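You operate a simulated robot arm through the tools that you are given. There is no shell and no other tool. Be economical: measure what you need, move in short steps, check, and stop when the job is done.

You are at the controls of a simulated robot arm. One attempt, no reset.

## Task
Pay the winder's lead out and lock it there.
Fine: the tall glass stands in the lead's way: put it on the coaster first; free the orange lock and turn the crank. Set down upright: tall glass.

It is judged by the outcome, as a careful person would: the job done as asked, and still so three seconds after it is handed in. It fails if anything else is knocked over, pushed out of place, dropped, spilled or broken.

## Robot
A 6-joint arm with a two-finger parallel gripper, fixed in place. Base frame: the origin is at the foot of the arm, x ahead of it, y to its left, z up. Units: m, rad, N and s.
With the tool pointing down near the work surface it reaches from about 0.26 to 0.68 m from the base axis. Its first joint turns from -1.152 to 1.152 rad. Payload 2.9 kg.
Tool frame: the origin (TCP) lies between the finger pads and is the grasp point; the fingertips stand 0.03 m ahead of it; z points along the fingers, y is the line along which they close. The gripper opens to 0.11 m. The fingers are 0.02 m wide and 0.01 m thick; the gripper's body (0.048 by 0.112 m) begins 0.055 m behind the TCP.
Orientation is that of the tool frame in the base frame, as a unit quaternion [w, x, y, z]. With the fingers straight down and closing along the base's y, the tool's x points along the base's -x, its y along +y and its z along -z.

## Interface
- The arm moves only by the tool drive_tool. Its argument "commands" is a list of rows, each a list of 3 entries, a list of its own where there are three numbers: the gripper command, from -1 (shut) to 1 (fully open), values between in proportion, then the shift along the tool's x, y, z in m, then the turn, a rotation vector about the tool's x, y, z in degrees. In form: [[jaw, [tx, ty, tz], [rx, ry, rz]], ...]. A call has 1 to 12 rows; each row shifts and turns the commanded pose from where the row before left it, along the tool's axes as they then stand. Rows are played at 5 a second. More than 0.05 m and 0.15 rad between two rows, or a gripper value outside its range, and nothing of the call is played. Where a pose cannot be reached the arm comes as near as it can. A force on the tool above 70 N (or 10 N above the force at the start of the call, whichever is more), or a blocked arm, ends the call early, and 0.2 s more pass. Each finger travels about 0.108 m/s and halts on what it meets, pressing with about 38 N; the grip force reading is that of the motor and also rises with nothing between the fingers. The clock runs only during rows and for 0.2 s after the last one: add rows that do not move to give the fingers time. It gives the time, the measured TCP pose, the force on the tool (base axes), the opening and the grip force at its end, in the units of the frame above (readings bear some noise), with the torque about the TCP (base axes, N m) and any sound that the robot's microphone picked up, and new pictures: "views" is both (left out), scene, wrist or none.
- Cameras (640 x 400 px; columns grow to the right, rows downward): "scene" is fixed at [0.0823, 0.4388, 1.3821]; the picture's right is [-0.70, -0.71, 0.00], its down [-0.42, 0.41, -0.81] and it looks along [0.58, -0.57, -0.58] (base axes); focal length 349 px, centre (320, 200). "wrist" rides on the gripper at [0.072, 0.017, -0.103] in the tool frame; the picture's right is [-0.23, 0.97, 0.00], its down [-0.76, -0.18, -0.62] and it looks along [-0.61, -0.14, 0.78] (tool axes); focal length 222 px, centre (320, 200).
- locate(camera, pixels): there is no depth. For up to 12 entries [column, row, z] of the newest picture of that camera ("zoom" is the newest enlarged one), the place [x, y] in the base frame at which the ray of that pixel passes the height z, good to about 0.003 m. It takes no simulated time.
- inspect(camera, box): a new picture of the part [left, top, right, bottom] of that camera's present view, enlarged. It takes no simulated time.
- job_done(): hands the job in; it is judged then, once.

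Keep the steps short. Do not move on a guess: measure, check each grasp and each placing, and mend mistakes. In all there are 80 turns and 200 pictures (those below and enlarged ones count). Leave the gripper open and the arm clear of the work at the hand-in unless told otherwise, and finish with a single line.

The tools are called after ">>>" by a JSON object that holds its "method" and its "body". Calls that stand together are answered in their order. drive_tool: Moves the arm, as the interface text tells. Its arguments: {"type":"object","properties":{"commands":{"type":"array"},"views":{"type":"string","enum":["both","scene","wrist","none"]}},"required":["commands"]} The other tools are called the same way: locate (camera, pixels) gives the place at which the rays of pixels pass given heights; inspect (camera, box) takes an enlarged picture of a part of a camera's view; job_done () hands the job in.

At the start:

```text
time: 0.0
ee_pos: [0.4811, 0.0907, 1.0706]
tool_rot: [0.0, 0.0, 1.0, 0.001]
wrist_force: [-0.2, -0.3, -0.1]
ft_torque: [-0.01, -0.02, 0.01]
opening: 0.1101
gripper_force: 0.1
```

scene: 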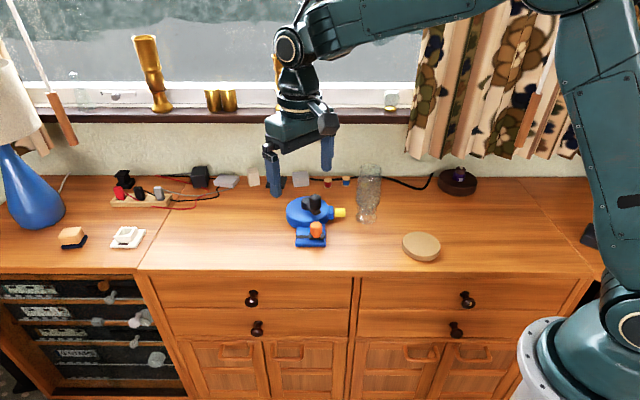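
wrist: 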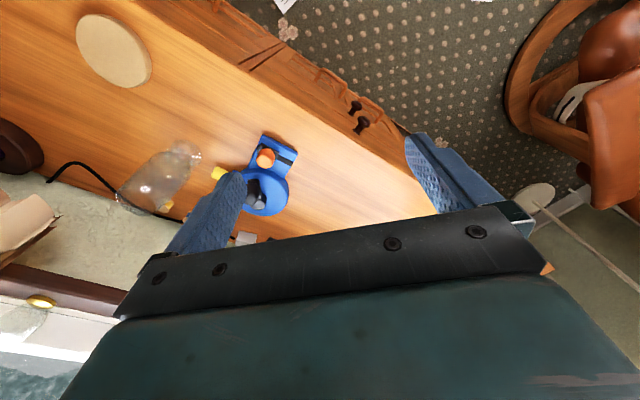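

I see the blue winder around (312,215), the tall glass around (368,195) and the coaster at (421,246). I'll enlarge those areas first.

>>> {"method": "inspect", "body": {"camera": "scene", "box": [260, 150, 460, 275]}}

>>> {"method": "inspect", "body": {"camera": "wrist", "box": [60, 0, 380, 250]}}

```text
3.20 times, centred on (360, 212) of scene
```

zoom: 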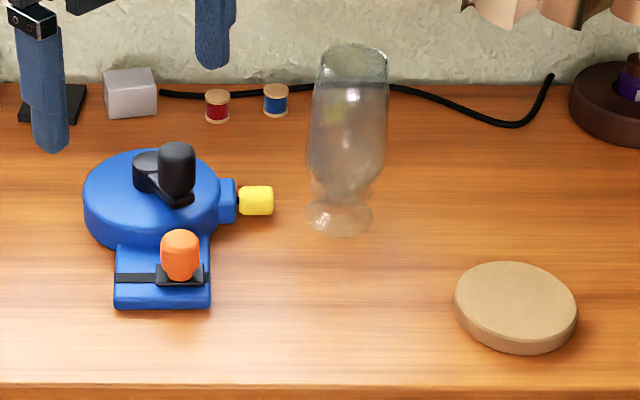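

```text
1.60 times, centred on (220, 125) of wrist
```

zoom: 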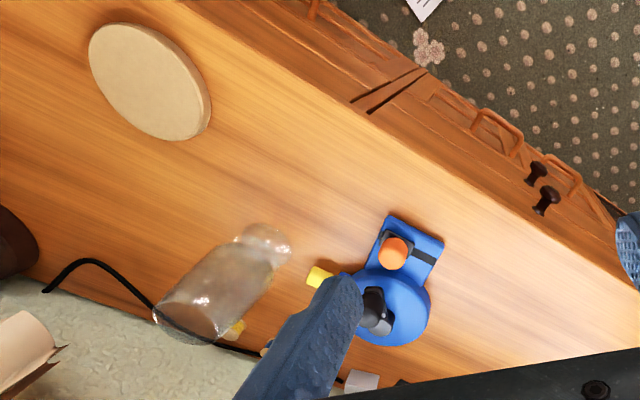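

I need the tabletop height. I'll compare both cameras' rays for the coaster, the orange knob and the yellow stop at several heights.

>>> {"method": "locate", "body": {"camera": "scene", "pixels": [[421, 243, 0.3], [421, 243, 0.4], [421, 243, 0.5], [421, 243, 0.6], [421, 243, 0.7], [421, 243, 0.8], [316, 225, 0.4], [316, 225, 0.6], [316, 225, 0.8]]}}

>>> {"method": "locate", "body": {"camera": "wrist", "pixels": [[113, 51, 0.3], [113, 51, 0.4], [113, 51, 0.5], [113, 51, 0.6], [113, 51, 0.7], [113, 51, 0.8], [266, 157, 0.4], [266, 157, 0.6], [266, 157, 0.8]]}}

```text
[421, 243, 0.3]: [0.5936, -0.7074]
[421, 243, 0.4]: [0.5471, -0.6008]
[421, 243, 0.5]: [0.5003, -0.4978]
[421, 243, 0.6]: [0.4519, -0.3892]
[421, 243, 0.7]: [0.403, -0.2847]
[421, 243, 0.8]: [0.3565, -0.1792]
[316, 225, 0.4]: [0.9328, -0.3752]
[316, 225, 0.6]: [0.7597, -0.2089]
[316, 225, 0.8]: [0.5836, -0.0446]
```

```text
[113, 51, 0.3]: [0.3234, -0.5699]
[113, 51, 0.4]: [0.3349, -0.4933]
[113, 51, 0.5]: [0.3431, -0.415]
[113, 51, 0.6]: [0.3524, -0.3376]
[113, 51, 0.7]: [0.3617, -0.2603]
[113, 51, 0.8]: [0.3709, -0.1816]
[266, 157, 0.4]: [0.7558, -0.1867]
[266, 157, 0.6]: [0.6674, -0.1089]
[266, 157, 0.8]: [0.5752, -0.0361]
```

Coaster top is near z 0.78 and the knob top near 0.81. Next I'll measure detail points on the glass foot and rim, the winder and the coaster edges.

>>> {"method": "inspect", "body": {"camera": "scene", "box": [340, 155, 440, 270]}}

>>> {"method": "inspect", "body": {"camera": "wrist", "box": [100, 110, 300, 235]}}

>>> {"method": "inspect", "body": {"camera": "scene", "box": [275, 185, 355, 255]}}

```text
3.48 times, centred on (390, 212) of scene
```

zoom: 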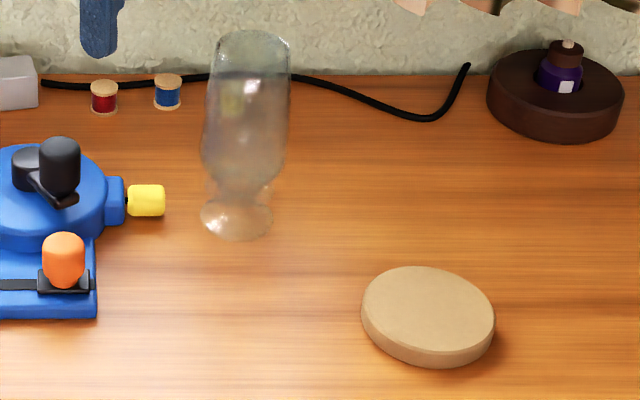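

```text
3.20 times, centred on (200, 172) of wrist
```

zoom: 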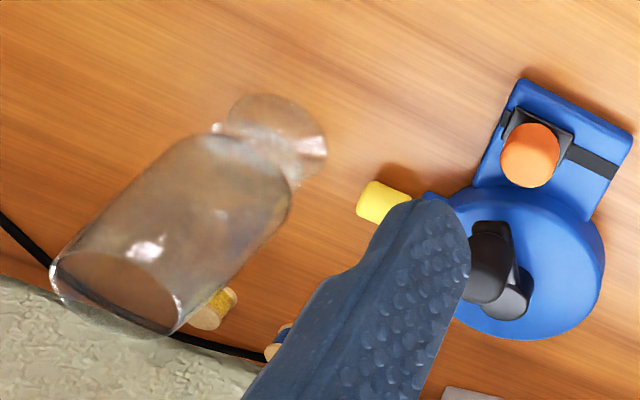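

```text
5.71 times, centred on (315, 220) of scene
```

zoom: 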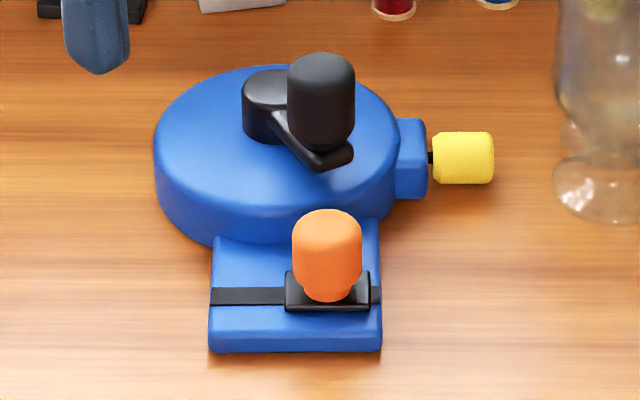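

>>> {"method": "locate", "body": {"camera": "scene", "pixels": [[366.1, 217.7, 0.76], [366.1, 217.7, 0.77], [371, 170, 0.9], [371, 170, 0.93], [371, 170, 0.96], [355.7, 217.7, 0.765], [376.5, 217.7, 0.765], [401.9, 243, 0.78], [440, 243, 0.78], [421, 231.5, 0.78], [420, 254, 0.78]]}}

>>> {"method": "locate", "body": {"camera": "wrist", "pixels": [[185, 152.8, 0.76], [185, 152.8, 0.77], [137, 201.6, 0.9], [137, 201.6, 0.93], [137, 201.6, 0.96]]}}

>>> {"method": "locate", "body": {"camera": "zoom", "pixels": [[322, 75, 0.83], [322, 75, 0.85], [327, 225, 0.81], [327, 225, 0.83], [212, 345, 0.765], [380, 348, 0.765], [215, 298, 0.785], [376, 295, 0.785], [465, 140, 0.79], [270, 88, 0.81], [492, 160, 0.78]]}}

```text
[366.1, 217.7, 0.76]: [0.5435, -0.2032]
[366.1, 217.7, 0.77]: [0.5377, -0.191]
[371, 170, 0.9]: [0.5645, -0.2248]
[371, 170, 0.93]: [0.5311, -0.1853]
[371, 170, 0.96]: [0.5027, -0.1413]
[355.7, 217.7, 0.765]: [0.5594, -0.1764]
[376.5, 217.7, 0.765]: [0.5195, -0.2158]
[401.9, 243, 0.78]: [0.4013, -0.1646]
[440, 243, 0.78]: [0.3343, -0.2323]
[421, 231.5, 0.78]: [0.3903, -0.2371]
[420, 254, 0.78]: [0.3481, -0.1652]
```

```text
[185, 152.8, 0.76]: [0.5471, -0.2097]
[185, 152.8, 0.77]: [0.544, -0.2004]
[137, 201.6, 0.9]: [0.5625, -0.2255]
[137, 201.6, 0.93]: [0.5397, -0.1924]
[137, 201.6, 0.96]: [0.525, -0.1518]
```

```text
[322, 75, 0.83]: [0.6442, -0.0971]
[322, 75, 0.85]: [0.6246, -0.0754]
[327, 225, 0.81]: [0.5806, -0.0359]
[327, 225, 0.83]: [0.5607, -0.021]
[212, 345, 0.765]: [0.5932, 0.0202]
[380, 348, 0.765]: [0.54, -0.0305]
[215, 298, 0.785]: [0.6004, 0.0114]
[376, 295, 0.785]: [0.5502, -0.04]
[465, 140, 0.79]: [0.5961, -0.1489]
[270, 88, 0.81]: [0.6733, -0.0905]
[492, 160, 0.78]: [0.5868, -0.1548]
```

The glass stands at about (0.541,-0.197), from z 0.765 to about 0.92. The coaster centre is about (0.368,-0.199). I'll go above the glass, staying high, and look.

>>> {"method": "drive_tool", "body": {"commands": [[1, [-0.0075, -0.036, 0], [0, 0, 0]], [1, [-0.0075, -0.036, 0], [0, 0, 0]], [1, [-0.0075, -0.036, 0], [0, 0, 0]], [1, [-0.0075, -0.036, 0], [0, 0, 0]], [1, [-0.0075, -0.036, 0], [0, 0, 0]], [1, [-0.0075, -0.036, 0], [0, 0, 0]], [1, [-0.0075, -0.036, 0], [0, 0, 0]], [1, [-0.0075, -0.036, 0], [0, 0, 0]], [1, [0, 0, 0.04], [0, 0, 0]], [1, [0, 0, 0], [0, 0, 0]]]}}

```text
time: 2.2
ee_pos: [0.5407, -0.1981, 1.0304]
tool_rot: [-0.001, 0.0, 1.0, 0.0]
wrist_force: [0.1, -0.1, -0.3]
ft_torque: [-0.03, 0.0, -0.01]
opening: 0.1104
gripper_force: 0.1
```

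scene: 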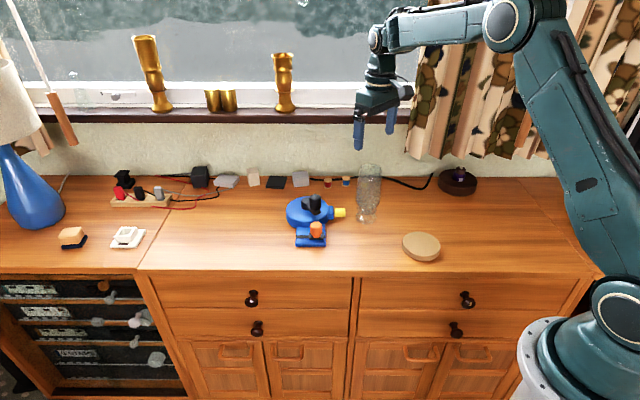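
wrist: 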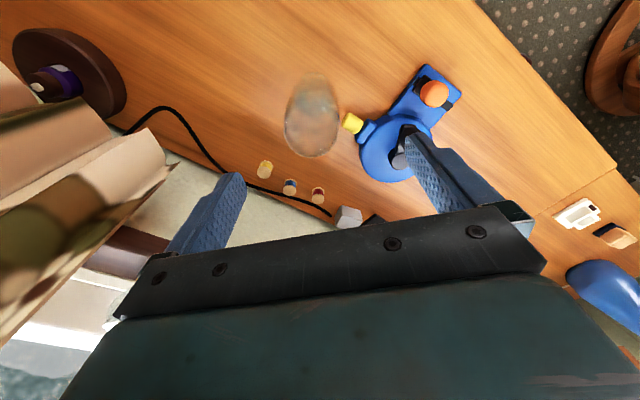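

>>> {"method": "inspect", "body": {"camera": "wrist", "box": [250, 60, 380, 170]}}

>>> {"method": "inspect", "body": {"camera": "scene", "box": [330, 150, 410, 230]}}

```text
3.64 times, centred on (315, 115) of wrist
```

zoom: 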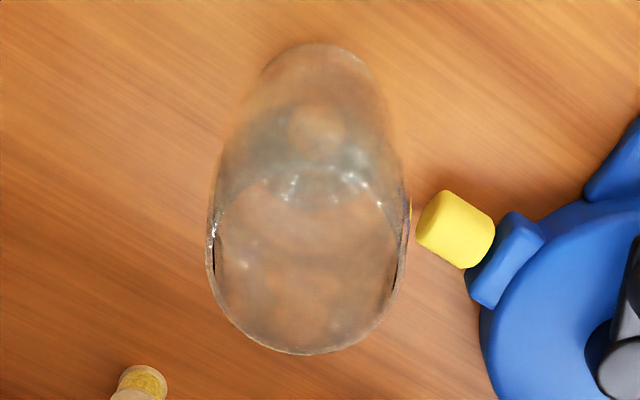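

```text
5.00 times, centred on (370, 190) of scene
```

zoom: 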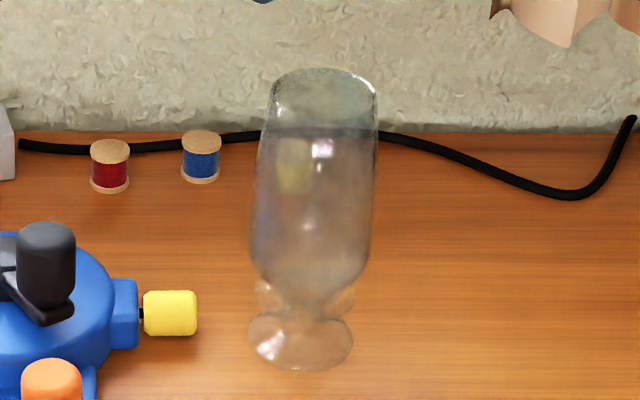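

>>> {"method": "locate", "body": {"camera": "wrist", "pixels": [[311.4, 132.9, 0.9], [311.4, 132.9, 0.92], [311.4, 132.9, 0.94], [284.8, 130, 0.92], [339.2, 130, 0.92], [315, 73, 0.765]]}}

>>> {"method": "locate", "body": {"camera": "scene", "pixels": [[371, 169, 0.9], [371, 169, 0.92], [371, 169, 0.94], [360.5, 169, 0.92], [381.6, 169, 0.92], [366, 218, 0.765], [356, 197, 0.84], [380, 197, 0.84]]}}

```text
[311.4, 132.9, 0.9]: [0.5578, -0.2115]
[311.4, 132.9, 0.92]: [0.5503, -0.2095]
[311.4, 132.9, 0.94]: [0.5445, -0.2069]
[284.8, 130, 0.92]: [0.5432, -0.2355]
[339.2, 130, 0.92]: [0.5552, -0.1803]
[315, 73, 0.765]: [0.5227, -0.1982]
```

```text
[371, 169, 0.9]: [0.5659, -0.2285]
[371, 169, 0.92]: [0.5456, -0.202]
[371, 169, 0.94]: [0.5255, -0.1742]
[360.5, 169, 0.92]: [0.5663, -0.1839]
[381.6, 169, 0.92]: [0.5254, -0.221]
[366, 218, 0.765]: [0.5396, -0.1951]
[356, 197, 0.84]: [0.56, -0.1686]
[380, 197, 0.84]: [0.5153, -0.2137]
```

Refined glass centre is about (0.545,-0.202), with a rim about 0.056 wide at z 0.918 and liquid possibly inside. I'll shift over it, descend to TCP z 0.885 with open fingers, and check before closing.

>>> {"method": "drive_tool", "body": {"commands": [[1, [-0.004, -0.004, 0.02], [0, 0, 0]], [1, [0, 0, 0.03], [0, 0, 0]], [1, [0, 0, 0.03], [0, 0, 0]], [1, [0, 0, 0.03], [0, 0, 0]], [1, [0, 0, 0.02], [0, 0, 0]], [1, [0, 0, 0.015], [0, 0, 0]], [1, [0, 0, 0], [0, 0, 0]]]}}

```text
time: 3.8
ee_pos: [0.5456, -0.2019, 0.8861]
tool_rot: [0.0, 0.0, 1.0, 0.0]
wrist_force: [0.1, 0.3, -0.3]
ft_torque: [0.02, 0.03, -0.04]
opening: 0.1099
gripper_force: 0.1
```

scene: 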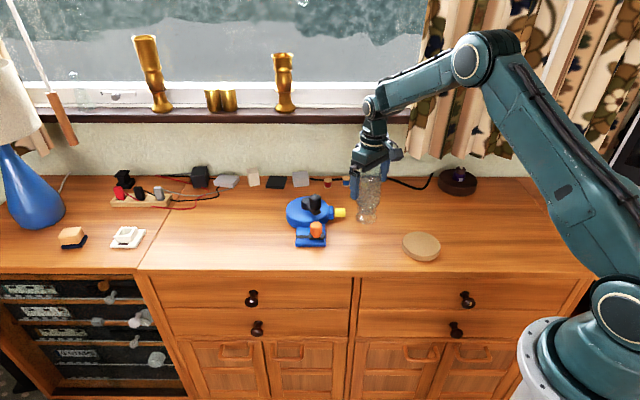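
wrist: 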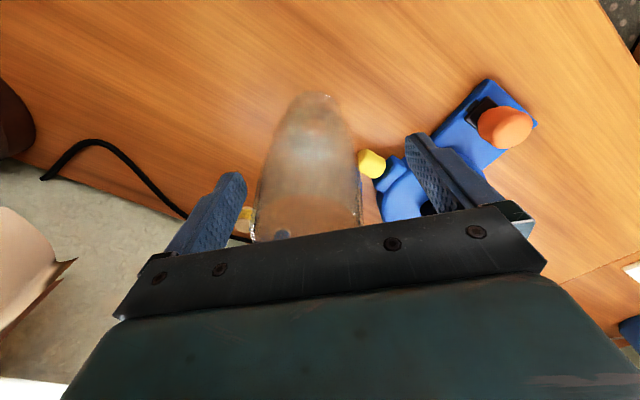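

The fingers flank the glass, but its axis looks slightly left of the jaw centre. I'll measure this.

>>> {"method": "inspect", "body": {"camera": "wrist", "box": [220, 80, 430, 250]}}

>>> {"method": "locate", "body": {"camera": "wrist", "pixels": [[326, 165, 0.856], [312, 170, 0.856], [245, 180, 0.856], [407, 150, 0.856], [258, 190, 0.86], [360, 180, 0.86], [254, 235, 0.918], [361, 225, 0.918], [312, 95, 0.765]]}}

```text
2.35 times, centred on (325, 165) of wrist
```

zoom: 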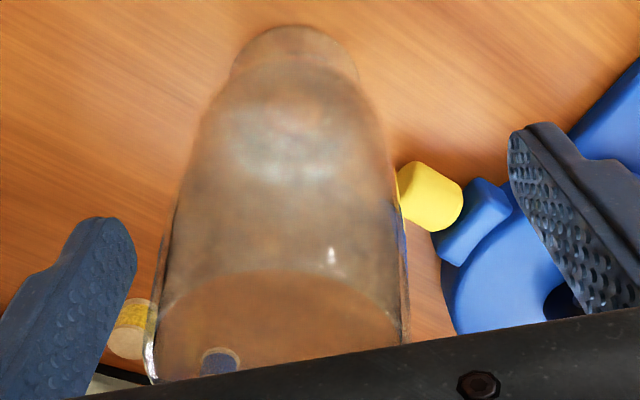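

```text
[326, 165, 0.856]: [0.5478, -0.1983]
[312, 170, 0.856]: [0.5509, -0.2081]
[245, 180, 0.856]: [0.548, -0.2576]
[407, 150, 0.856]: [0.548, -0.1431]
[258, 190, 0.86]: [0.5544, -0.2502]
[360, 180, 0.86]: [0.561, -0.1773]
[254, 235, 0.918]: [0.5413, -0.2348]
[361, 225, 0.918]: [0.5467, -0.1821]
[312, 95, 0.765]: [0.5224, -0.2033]
```

The glass axis is at about y -0.207, so I'll shift 5 mm towards -y and close gently in steps.

>>> {"method": "drive_tool", "body": {"commands": [[1, [0, -0.005, 0], [0, 0, 0]], [0.6, [0, 0, 0], [0, 0, 0]], [0.35, [0, 0, 0], [0, 0, 0]], [0.2, [0, 0, 0], [0, 0, 0]], [0.1, [0, 0, 0], [0, 0, 0]], [0.0, [0, 0, 0], [0, 0, 0]], [-0.1, [0, 0, 0], [0, 0, 0]], [-0.2, [0, 0, 0], [0, 0, 0]], [-0.2, [0, 0, 0], [0, 0, 0]]]}}

```text
time: 5.8
ee_pos: [0.5457, -0.2079, 0.8874]
tool_rot: [-0.001, -0.001, 1.0, 0.0]
wrist_force: [0.8, -1.3, 2.3]
ft_torque: [-0.09, -0.12, -0.05]
opening: 0.064
gripper_force: 37.5
```

scene: 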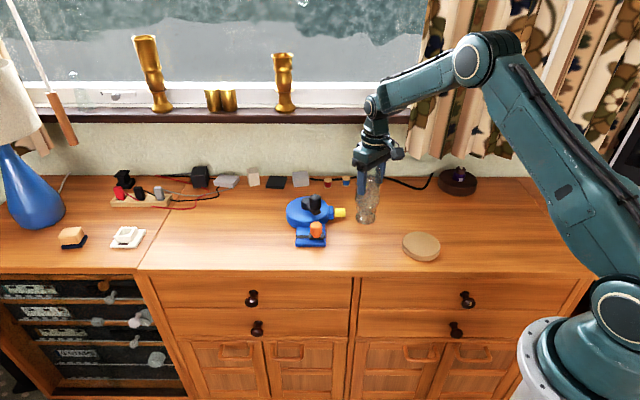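
wrist: 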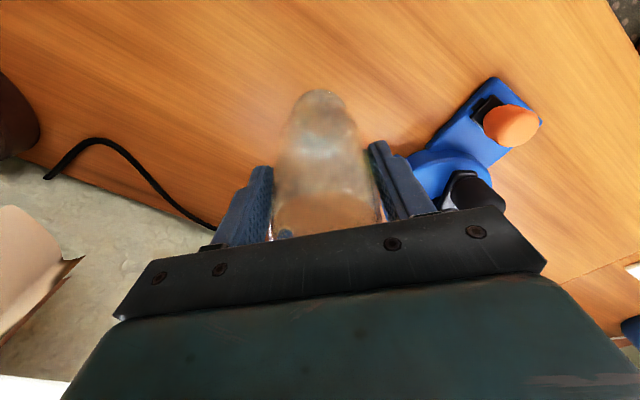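

The glass is gripped: opening 0.064, force 37.5. I'll lift it slowly and check.

>>> {"method": "drive_tool", "body": {"commands": [[-0.2, [0, 0, -0.005], [0, 0, 0]], [-0.2, [0, 0, -0.01], [0, 0, 0]], [-0.2, [0, 0, -0.015], [0, 0, 0]], [-0.2, [0, 0, -0.015], [0, 0, 0]], [-0.2, [0, 0, -0.01], [0, 0, 0]], [-0.2, [0, 0, 0], [0, 0, 0]]]}}

>>> {"method": "inspect", "body": {"camera": "scene", "box": [330, 130, 450, 260]}}

```text
time: 7.2
ee_pos: [0.5445, -0.2064, 0.9414]
tool_rot: [0.0, -0.001, 1.0, 0.0]
wrist_force: [-0.1, 0.5, -2.3]
ft_torque: [0.02, 0.01, -0.03]
opening: 0.064
gripper_force: 37.8
```

scene: 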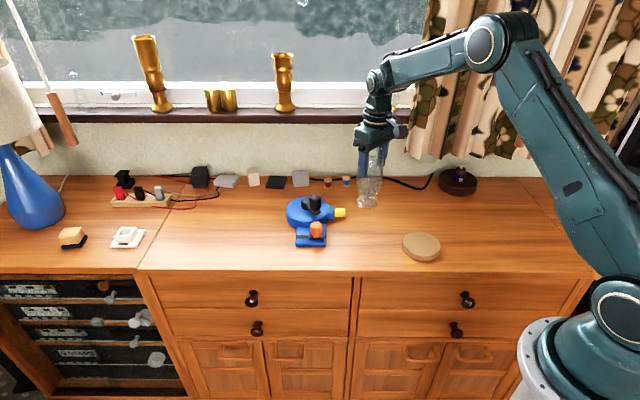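
wrist: 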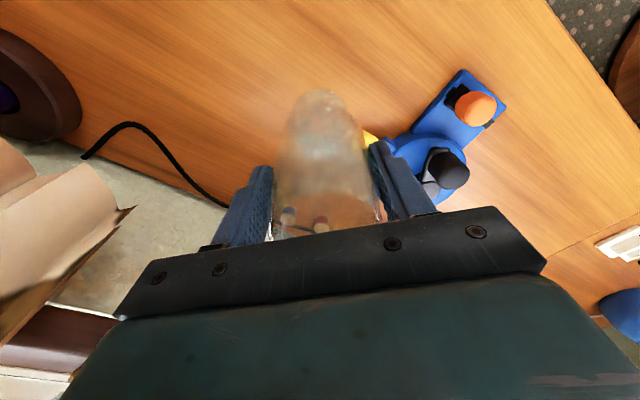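

```text
3.08 times, centred on (390, 195) of scene
```

zoom: 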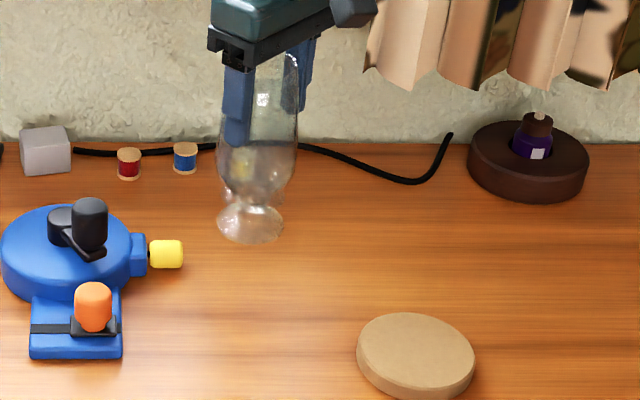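

The lift is clean with the glass upright, weighing about 0.2 kg. I'll carry it smoothly to above the coaster.

>>> {"method": "drive_tool", "body": {"commands": [[-0.2, [0.006, 0, 0], [0, 0, 0]], [-0.2, [0.012, 0.001, 0], [0, 0, 0]], [-0.2, [0.018, 0.001, 0], [0, 0, 0]], [-0.2, [0.022, 0.001, 0], [0, 0, 0]], [-0.2, [0.022, 0.001, 0], [0, 0, 0]], [-0.2, [0.022, 0.001, 0], [0, 0, 0]], [-0.2, [0.022, 0.001, 0], [0, 0, 0]], [-0.2, [0.022, 0.001, 0], [0, 0, 0]], [-0.2, [0.016, 0, 0], [0, 0, 0]], [-0.2, [0.01, 0, 0], [0, 0, 0]], [-0.2, [0.004, 0, 0], [0, 0, 0]], [-0.2, [0, 0, 0], [0, 0, 0]]]}}

>>> {"method": "inspect", "body": {"camera": "scene", "box": [360, 150, 480, 270]}}

>>> {"method": "inspect", "body": {"camera": "wrist", "box": [220, 40, 430, 240]}}

```text
time: 9.8
ee_pos: [0.3684, -0.1987, 0.9411]
tool_rot: [0.0, 0.0, 1.0, -0.001]
wrist_force: [0.9, 0.4, -2.9]
ft_torque: [0.02, 0.05, 0.01]
opening: 0.0642
gripper_force: 37.5
```

scene: 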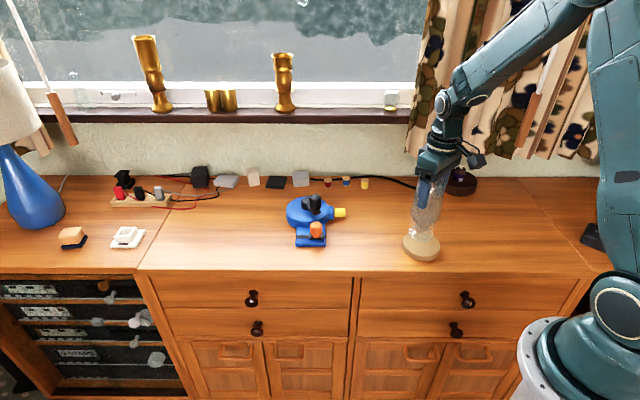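
wrist: 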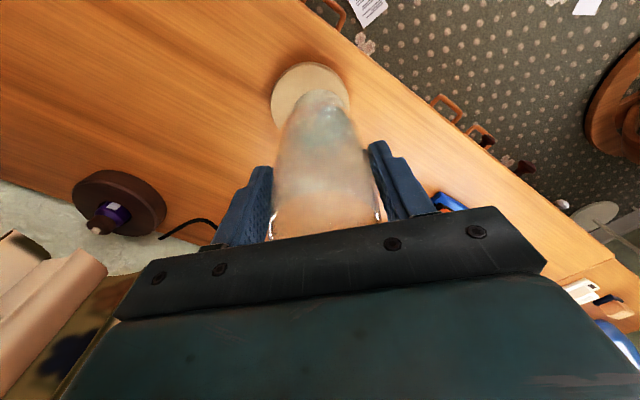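

```text
3.33 times, centred on (420, 210) of scene
```

zoom: 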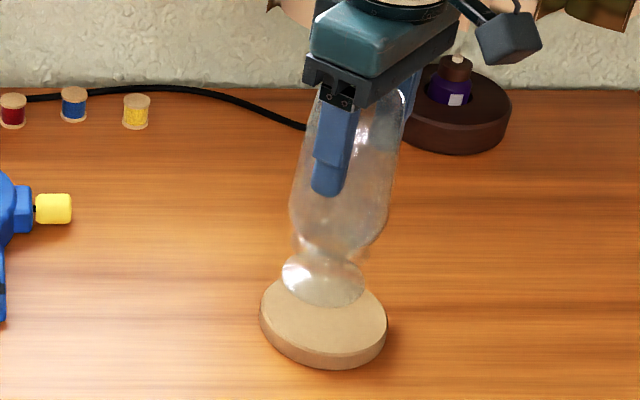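

```text
2.00 times, centred on (325, 140) of wrist
```

zoom: 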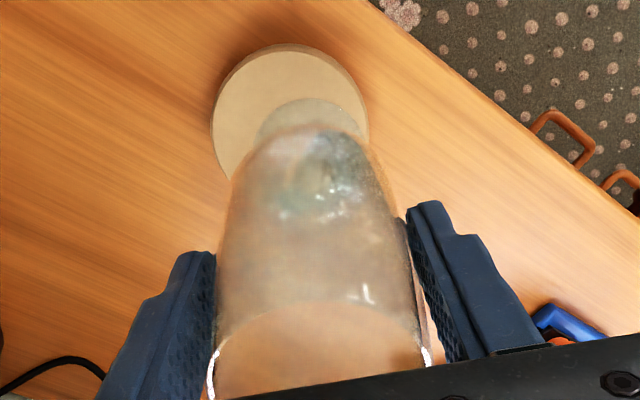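

>>> {"method": "locate", "body": {"camera": "zoom", "pixels": [[290, 117, 0.782], [211, 125, 0.782], [369, 110, 0.782], [288, 44, 0.782], [312, 98, 0.819]]}}

>>> {"method": "locate", "body": {"camera": "scene", "pixels": [[417, 234, 0.819], [421, 243, 0.782]]}}

```text
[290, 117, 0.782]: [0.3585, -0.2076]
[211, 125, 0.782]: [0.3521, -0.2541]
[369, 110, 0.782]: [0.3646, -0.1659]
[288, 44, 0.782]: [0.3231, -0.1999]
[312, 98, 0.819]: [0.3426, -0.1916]
```

```text
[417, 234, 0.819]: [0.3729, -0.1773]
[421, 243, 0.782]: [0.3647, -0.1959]
```

The foot is within about 5 mm of the coaster centre. I'll correct it slightly and descend most of the way.

>>> {"method": "drive_tool", "body": {"commands": [[-0.2, [0.001, -0.002, 0.005], [0, 0, 0]], [-0.2, [0.001, -0.002, 0.008], [0, 0, 0]], [-0.2, [0, 0, 0.008], [0, 0, 0]], [-0.2, [0, 0, 0.006], [0, 0, 0]], [-0.2, [0, 0, 0], [0, 0, 0]]], "views": "none"}}

>>> {"method": "inspect", "body": {"camera": "scene", "box": [380, 190, 460, 270]}}

```text
time: 11.0
ee_pos: [0.3675, -0.2049, 0.915]
tool_rot: [0.0, -0.001, 1.0, 0.0]
wrist_force: [1.1, 0.3, -3.8]
ft_torque: [0.02, 0.03, 0.01]
opening: 0.0642
gripper_force: 38.0
```

```text
5.00 times, centred on (420, 230) of scene
```

zoom: 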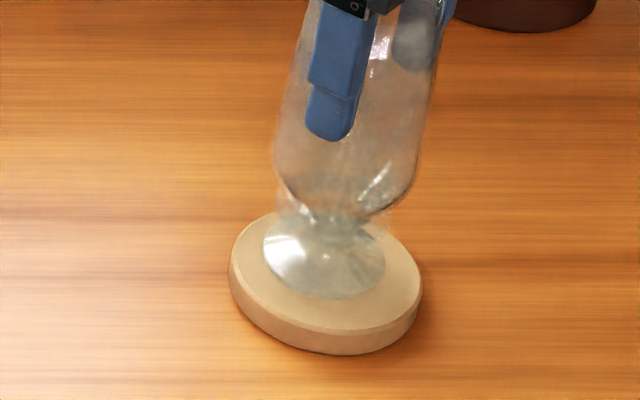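

The foot is centred just above the coaster. I'll lower it in small steps while watching the force.

>>> {"method": "drive_tool", "body": {"commands": [[-0.2, [0, 0, 0.004], [0, 0, 0]], [-0.2, [0, 0, 0.003], [0, 0, 0]], [-0.2, [0, 0, 0], [0, 0, 0]]], "views": "none"}}

```text
time: 11.8
ee_pos: [0.366, -0.2038, 0.9064]
tool_rot: [0.0, 0.0, 1.0, 0.0]
wrist_force: [0.3, 0.2, -3.3]
ft_torque: [-0.01, -0.01, 0.02]
opening: 0.0639
gripper_force: 38.5
```

No contact yet (z force -3.3), so I'll go down a few more millimetres.

>>> {"method": "drive_tool", "body": {"commands": [[-0.2, [0, 0, 0.0015], [0, 0, 0]], [-0.2, [0, 0, 0], [0, 0, 0]]], "views": "none"}}

>>> {"method": "drive_tool", "body": {"commands": [[-0.2, [0, 0, 0.0015], [0, 0, 0]], [-0.2, [0, 0, 0], [0, 0, 0]]], "views": "none"}}

>>> {"method": "inspect", "body": {"camera": "scene", "box": [380, 190, 460, 270]}}

```text
time: 12.4
ee_pos: [0.3662, -0.2038, 0.9051]
tool_rot: [0.0, 0.001, 1.0, 0.0]
wrist_force: [0.0, -0.9, -3.6]
ft_torque: [-0.01, 0.01, -0.03]
opening: 0.0641
gripper_force: 38.2
```

```text
time: 13.0
ee_pos: [0.3665, -0.2042, 0.9044]
tool_rot: [0.001, 0.0, 1.0, 0.0]
wrist_force: [-2.6, 0.6, 7.5]
ft_torque: [0.42, 0.18, 0.05]
opening: 0.0641
gripper_force: 37.9
```

```text
5.00 times, centred on (420, 230) of scene
```

zoom: 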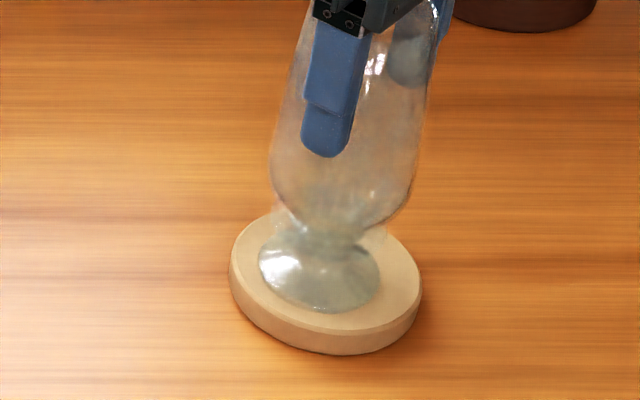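

Contact is made (z force rose to +7.5) and the glass stands on the coaster. I'll open gradually.

>>> {"method": "drive_tool", "body": {"commands": [[0.1, [0, 0, 0], [0, 0, 0]], [0.2, [0, 0, 0], [0, 0, 0]], [0.3, [0, 0, 0], [0, 0, 0]], [0.5, [0, 0, 0], [0, 0, 0]], [0.8, [0, 0, 0], [0, 0, 0]], [1, [0, 0, 0], [0, 0, 0]], [1, [0, 0, 0], [0, 0, 0]]]}}

>>> {"method": "inspect", "body": {"camera": "scene", "box": [380, 170, 480, 270]}}

```text
time: 14.6
ee_pos: [0.3668, -0.2035, 0.9039]
tool_rot: [0.0, 0.0, 1.0, 0.0]
wrist_force: [0.4, -0.1, -0.4]
ft_torque: [-0.01, 0.01, 0.0]
opening: 0.11
gripper_force: 0.1
```

scene: 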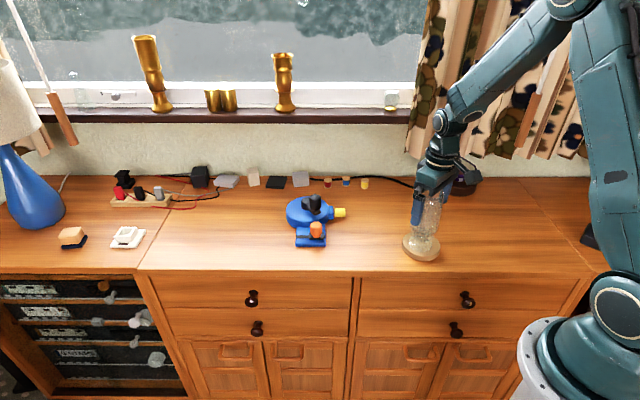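
wrist: 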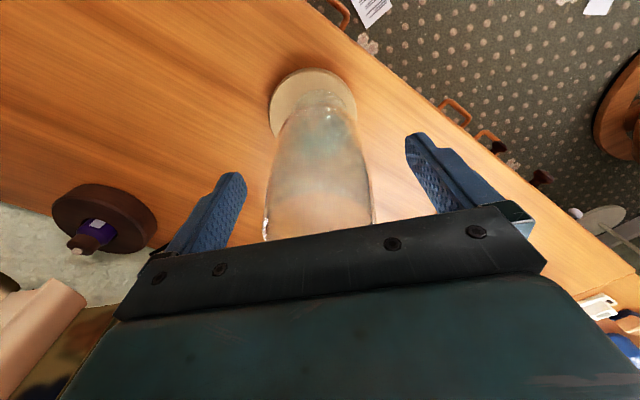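

```text
4.00 times, centred on (430, 220) of scene
```

zoom: 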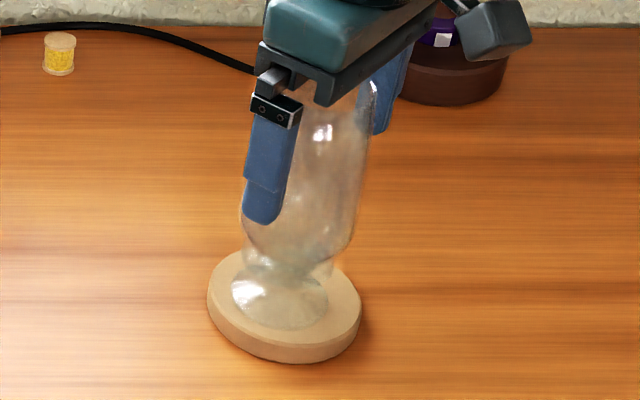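

The glass is released and stands upright on the coaster. I'll rise straight up.

>>> {"method": "drive_tool", "body": {"commands": [[1, [0, 0, -0.01], [0, 0, 0]], [1, [0, 0, -0.02], [0, 0, 0]], [1, [0, 0, -0.03], [0, 0, 0]], [1, [0, 0, -0.04], [0, 0, 0]], [1, [0, 0, -0.04], [0, 0, 0]], [1, [-0.03, 0.03, 0], [0, 0, 0]], [1, [-0.035, 0.03, 0], [0, 0, 0]], [1, [-0.035, 0.03, 0], [0, 0, 0]], [1, [-0.035, 0.03, 0], [0, 0, 0]], [1, [-0.035, 0.03, 0], [0, 0, 0]], [1, [-0.035, 0.025, 0], [0, 0, 0]]], "views": "none"}}

>>> {"method": "drive_tool", "body": {"commands": [[0, [0, 0, 0], [0, 0, 7.5]], [0, [0, 0, 0], [0, 0, 7.5]], [0, [0, 0, 0], [0, 0, 7.5]], [0, [0, 0, 0], [0, 0, 7.5]], [0, [0, 0, 0], [0, 0, 7.5]], [0, [0, 0, 0], [0, 0, 7.5]], [0, [0, 0, 0.04], [0, 0, 0]], [0, [0, 0, 0.02], [0, 0, 0]], [0, [0, 0, 0], [0, 0, 0]]]}}

>>> {"method": "inspect", "body": {"camera": "scene", "box": [275, 170, 455, 270]}}

>>> {"method": "inspect", "body": {"camera": "wrist", "box": [200, 40, 440, 210]}}

```text
time: 17.0
ee_pos: [0.5719, -0.0273, 1.0435]
tool_rot: [0.0, 0.0, 1.0, -0.001]
wrist_force: [-0.5, -1.1, -0.2]
ft_torque: [0.0, 0.01, 0.0]
opening: 0.1099
gripper_force: 0.1
```

```text
time: 19.0
ee_pos: [0.5717, -0.0279, 0.9841]
tool_rot: [0.0, 0.383, 0.924, 0.001]
wrist_force: [0.0, 0.1, 0.0]
ft_torque: [0.0, 0.04, 0.01]
opening: 0.055
gripper_force: 0.0
```

scene: 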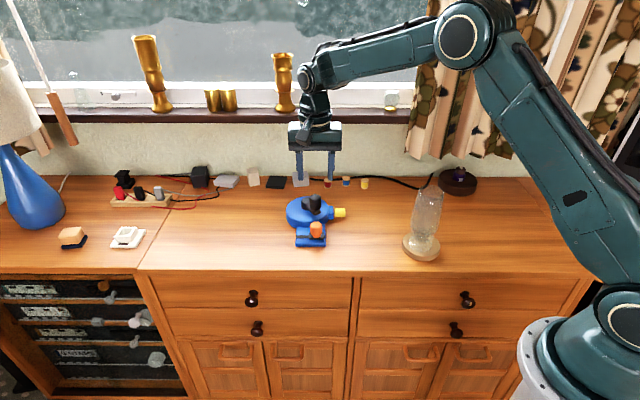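
wrist: 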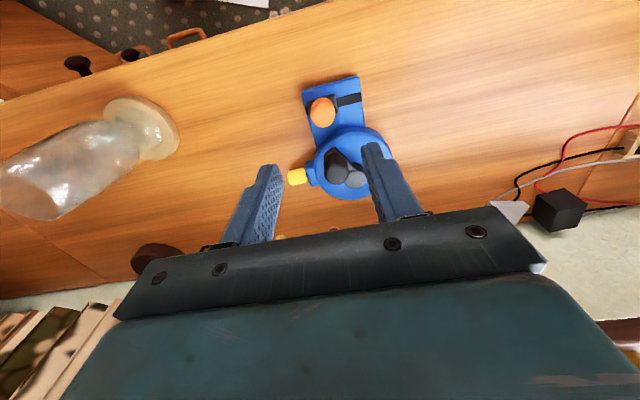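

```text
3.56 times, centred on (365, 220) of scene
```

zoom: 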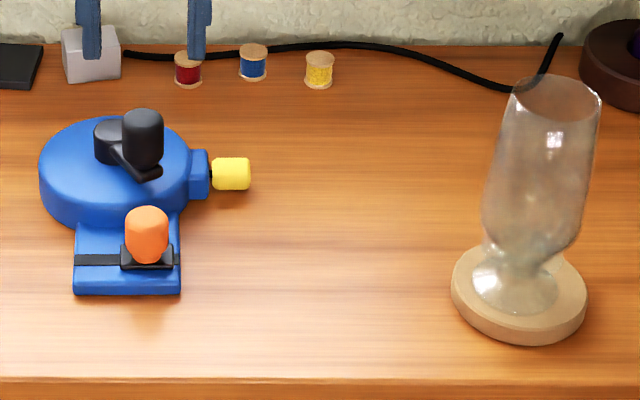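

```text
2.35 times, centred on (320, 125) of wrist
```

zoom: 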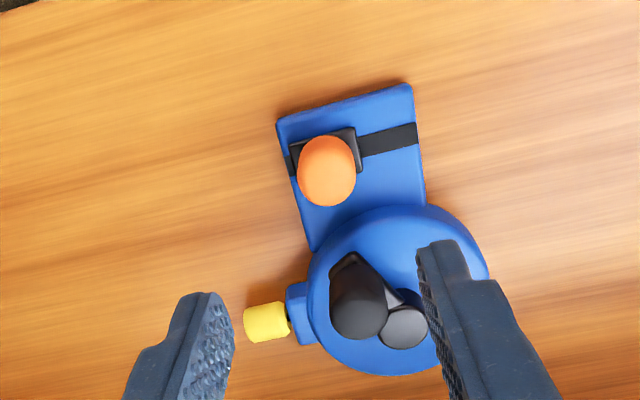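

Both the glass and the winder look fine. Now I'll locate the orange knob, slider, crank knob and hub from both cameras.

>>> {"method": "locate", "body": {"camera": "wrist", "pixels": [[323, 116.5, 0.8], [323, 116.5, 0.82], [323, 116.5, 0.84], [322.5, 103.7, 0.78], [322.5, 103.7, 0.79], [336.2, 172.7, 0.82], [336.2, 172.7, 0.84], [336.2, 172.7, 0.86], [355, 179, 0.81], [355, 179, 0.83], [361, 97, 0.785], [304, 107, 0.785]]}}

>>> {"method": "locate", "body": {"camera": "scene", "pixels": [[316.1, 224.5, 0.8], [316.1, 224.5, 0.82], [316.1, 224.5, 0.84], [316.4, 235.7, 0.78], [316.4, 235.7, 0.79], [315, 197, 0.82], [315, 197, 0.84], [315, 197, 0.86], [307.4, 201.7, 0.81], [307.4, 201.7, 0.83]]}}

```text
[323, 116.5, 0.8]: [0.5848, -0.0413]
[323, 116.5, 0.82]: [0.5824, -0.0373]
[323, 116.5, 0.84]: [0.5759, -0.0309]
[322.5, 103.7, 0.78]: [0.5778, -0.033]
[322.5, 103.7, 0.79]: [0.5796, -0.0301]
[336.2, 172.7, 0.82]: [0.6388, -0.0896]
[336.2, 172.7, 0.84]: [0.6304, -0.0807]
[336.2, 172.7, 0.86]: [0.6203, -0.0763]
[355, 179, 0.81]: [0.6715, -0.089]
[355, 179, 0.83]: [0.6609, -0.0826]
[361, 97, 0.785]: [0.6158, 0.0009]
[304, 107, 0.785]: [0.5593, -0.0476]
```

```text
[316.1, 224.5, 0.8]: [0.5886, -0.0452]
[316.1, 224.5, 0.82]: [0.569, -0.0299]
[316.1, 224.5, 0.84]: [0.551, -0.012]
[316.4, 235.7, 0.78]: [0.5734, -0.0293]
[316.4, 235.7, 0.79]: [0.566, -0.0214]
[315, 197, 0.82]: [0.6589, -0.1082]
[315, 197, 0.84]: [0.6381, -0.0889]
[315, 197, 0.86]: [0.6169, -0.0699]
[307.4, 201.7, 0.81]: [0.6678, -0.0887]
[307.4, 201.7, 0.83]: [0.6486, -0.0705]
```

Knob: about (0.581,-0.037), top z about 0.81. I'll hover lower above it with the jaw at about 0.07.

>>> {"method": "drive_tool", "body": {"commands": [[0.27, [-0.013, 0, 0.03], [0, 0, 0]], [0.27, [0, 0, 0.04], [0, 0, 0]], [0.27, [0, 0, 0.03], [0, 0, 0]], [0.27, [0, 0, 0.02], [0, 0, 0]], [0.27, [0, 0, 0], [0, 0, 0]]]}}

>>> {"method": "inspect", "body": {"camera": "scene", "box": [275, 170, 355, 260]}}

>>> {"method": "inspect", "body": {"camera": "wrist", "box": [220, 60, 440, 220]}}

```text
time: 20.2
ee_pos: [0.581, -0.038, 0.864]
tool_rot: [0.0, 0.383, 0.924, 0.0]
wrist_force: [-0.7, -0.1, 0.4]
ft_torque: [-0.01, 0.01, 0.0]
opening: 0.07
gripper_force: 0.1
```

scene: 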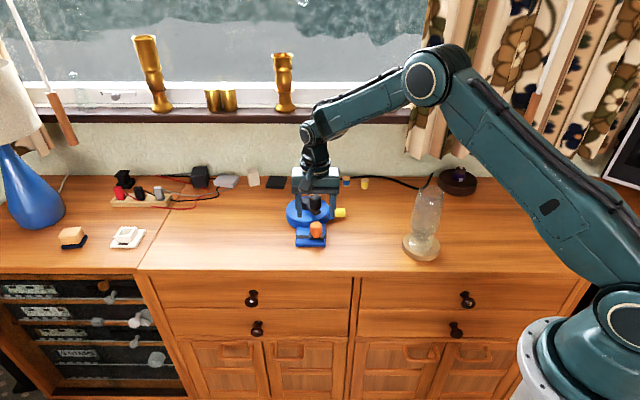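
wrist: 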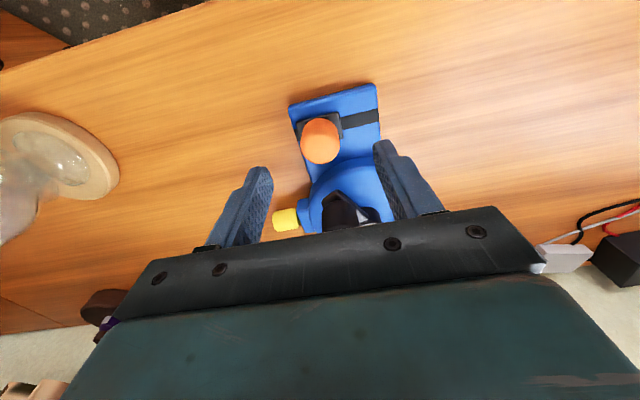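

```text
4.44 times, centred on (315, 215) of scene
```

zoom: 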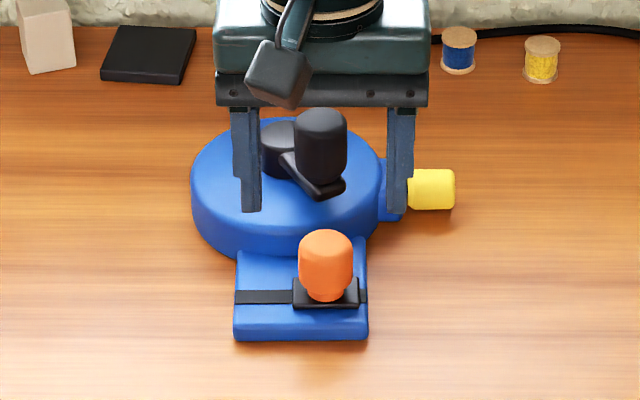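

```text
2.50 times, centred on (330, 140) of wrist
```

zoom: 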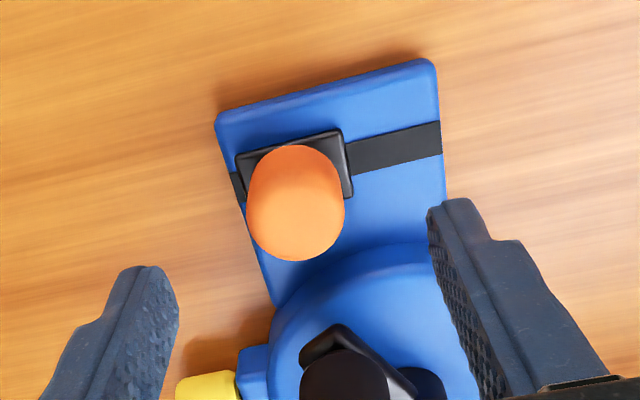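

>>> {"method": "locate", "body": {"camera": "zoom", "pixels": [[297, 212, 0.805], [297, 212, 0.815], [297, 212, 0.825], [294, 165, 0.785], [294, 165, 0.79], [247, 200, 0.805], [345, 200, 0.805]]}}

>>> {"method": "locate", "body": {"camera": "scene", "pixels": [[316.4, 224.5, 0.805], [316.4, 224.5, 0.815], [316.4, 224.5, 0.825], [316.6, 235.5, 0.785]]}}

```text
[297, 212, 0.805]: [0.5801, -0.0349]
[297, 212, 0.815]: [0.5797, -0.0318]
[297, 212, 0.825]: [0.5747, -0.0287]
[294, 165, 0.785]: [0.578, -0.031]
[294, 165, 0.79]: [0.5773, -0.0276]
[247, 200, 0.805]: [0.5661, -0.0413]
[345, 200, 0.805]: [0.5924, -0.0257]
```

```text
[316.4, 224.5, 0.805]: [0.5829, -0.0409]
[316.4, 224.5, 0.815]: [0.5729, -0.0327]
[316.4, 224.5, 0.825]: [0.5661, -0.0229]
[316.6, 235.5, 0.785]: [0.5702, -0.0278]
```

The knob centre is (0.577,-0.034). I'll shift 5 mm along tool x, lower to TCP z 0.826 (tips 0.796), and close on the knob.

>>> {"method": "drive_tool", "body": {"commands": [[0.27, [0.005, 0, 0.01], [0, 0, 0]], [0.27, [0, 0, 0.015], [0, 0, 0]], [0.27, [0, 0, 0.013], [0, 0, 0]], [0.27, [0, 0, 0], [0, 0, 0]], [0, [0, 0, 0], [0, 0, 0]], [-0.2, [0, 0, 0], [0, 0, 0]], [-0.4, [0, 0, 0], [0, 0, 0]], [-0.6, [0, 0, 0], [0, 0, 0]], [-0.7, [0, 0, 0], [0, 0, 0]]]}}

>>> {"method": "inspect", "body": {"camera": "scene", "box": [275, 170, 355, 260]}}

>>> {"method": "inspect", "body": {"camera": "wrist", "box": [220, 60, 440, 220]}}

```text
time: 22.2
ee_pos: [0.5763, -0.0342, 0.8262]
tool_rot: [0.0, 0.383, 0.924, 0.0]
wrist_force: [-0.6, -0.7, -0.6]
ft_torque: [0.14, -0.09, -0.04]
opening: 0.0311
gripper_force: 38.1
```

scene: 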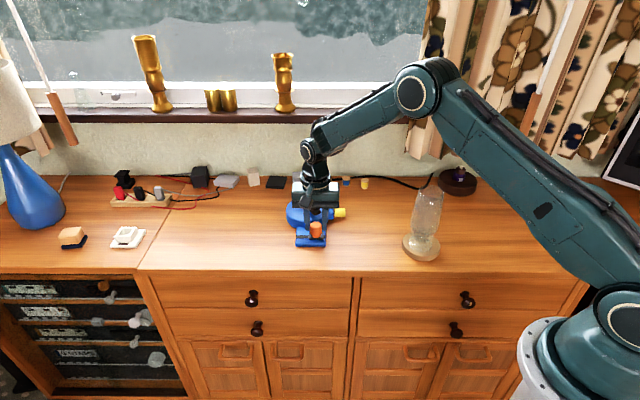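
wrist: 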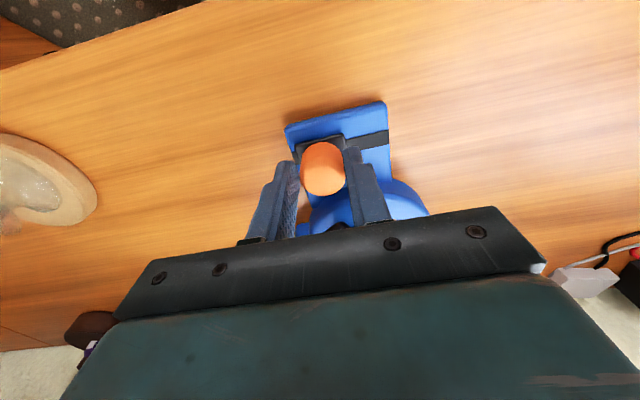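

```text
4.44 times, centred on (315, 215) of scene
```

zoom: 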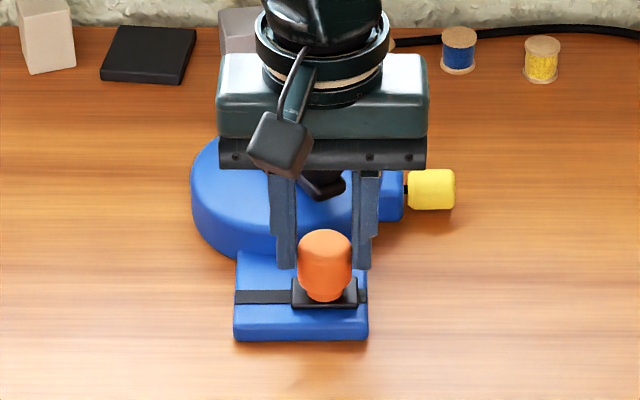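

```text
2.50 times, centred on (330, 140) of wrist
```

zoom: 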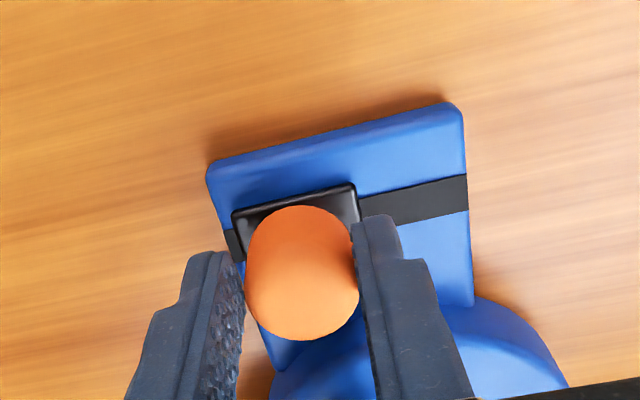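

The knob is gripped at 0.031. I'll slide it along tool +y towards the free end of the slot in small steps, watching the force.

>>> {"method": "drive_tool", "body": {"commands": [[-0.7, [0, 0.003, 0], [0, 0, 0]], [-0.7, [0, 0.004, 0], [0, 0, 0]], [-0.7, [0, 0.004, 0], [0, 0, 0]], [-0.7, [0, 0.004, 0], [0, 0, 0]], [-0.7, [0, 0, 0], [0, 0, 0]]], "views": "none"}}

>>> {"method": "inspect", "body": {"camera": "scene", "box": [275, 170, 355, 260]}}

```text
time: 23.4
ee_pos: [0.5881, -0.0239, 0.826]
tool_rot: [0.0, 0.383, 0.924, 0.0]
wrist_force: [-1.2, 0.4, 3.1]
ft_torque: [-0.13, 0.26, -0.08]
opening: 0.0313
gripper_force: 38.2
```

```text
4.44 times, centred on (315, 215) of scene
```

zoom: 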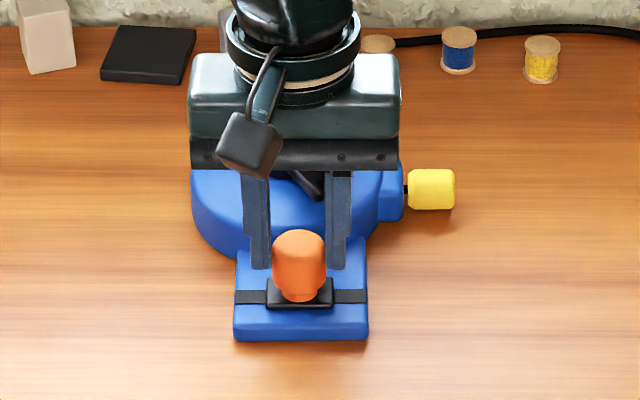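

The slider moves easily, and the winder stayed in place. I'll continue to the left end.

>>> {"method": "drive_tool", "body": {"commands": [[-0.7, [0, 0.004, 0], [0, 0, 0]], [-0.7, [0, 0.004, 0], [0, 0, 0]], [-0.7, [0, 0.003, 0], [0, 0, 0]], [-0.7, [0, 0.002, 0], [0, 0, 0]], [-0.7, [0, 0, 0], [0, 0, 0]]], "views": "none"}}

>>> {"method": "inspect", "body": {"camera": "scene", "box": [275, 170, 355, 260]}}

```text
time: 24.6
ee_pos: [0.5978, -0.0142, 0.8268]
tool_rot: [0.0, 0.384, 0.924, 0.0]
wrist_force: [-4.1, 1.8, 9.0]
ft_torque: [-0.16, 0.21, -0.18]
opening: 0.0312
gripper_force: 37.1
```

```text
4.44 times, centred on (315, 215) of scene
```

zoom: 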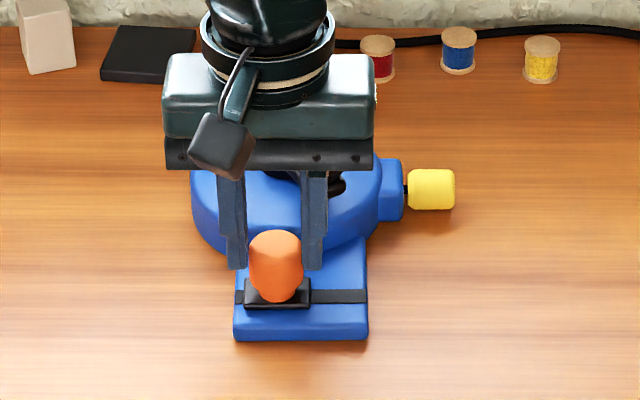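

The slider is nearly symmetric to its starting margin, so it is probably at the end. I'll nudge it 2 mm to confirm.

>>> {"method": "drive_tool", "body": {"commands": [[-0.7, [0, 0.002, 0], [0, 0, 0]], [-0.7, [0, 0, 0], [0, 0, 0]]], "views": "none"}}

>>> {"method": "inspect", "body": {"camera": "scene", "box": [275, 170, 355, 260]}}

```text
time: 25.2
ee_pos: [0.5971, -0.0134, 0.8261]
tool_rot: [-0.001, 0.384, 0.923, 0.0]
wrist_force: [-9.0, -1.0, 13.0]
ft_torque: [-0.09, 0.06, -0.03]
opening: 0.0312
gripper_force: 38.3
```

```text
4.44 times, centred on (315, 215) of scene
```

zoom: 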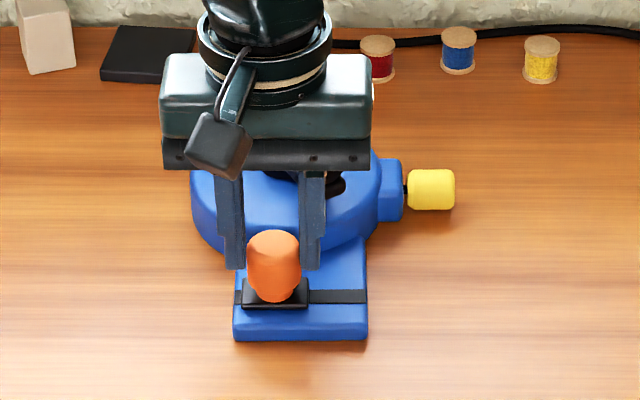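

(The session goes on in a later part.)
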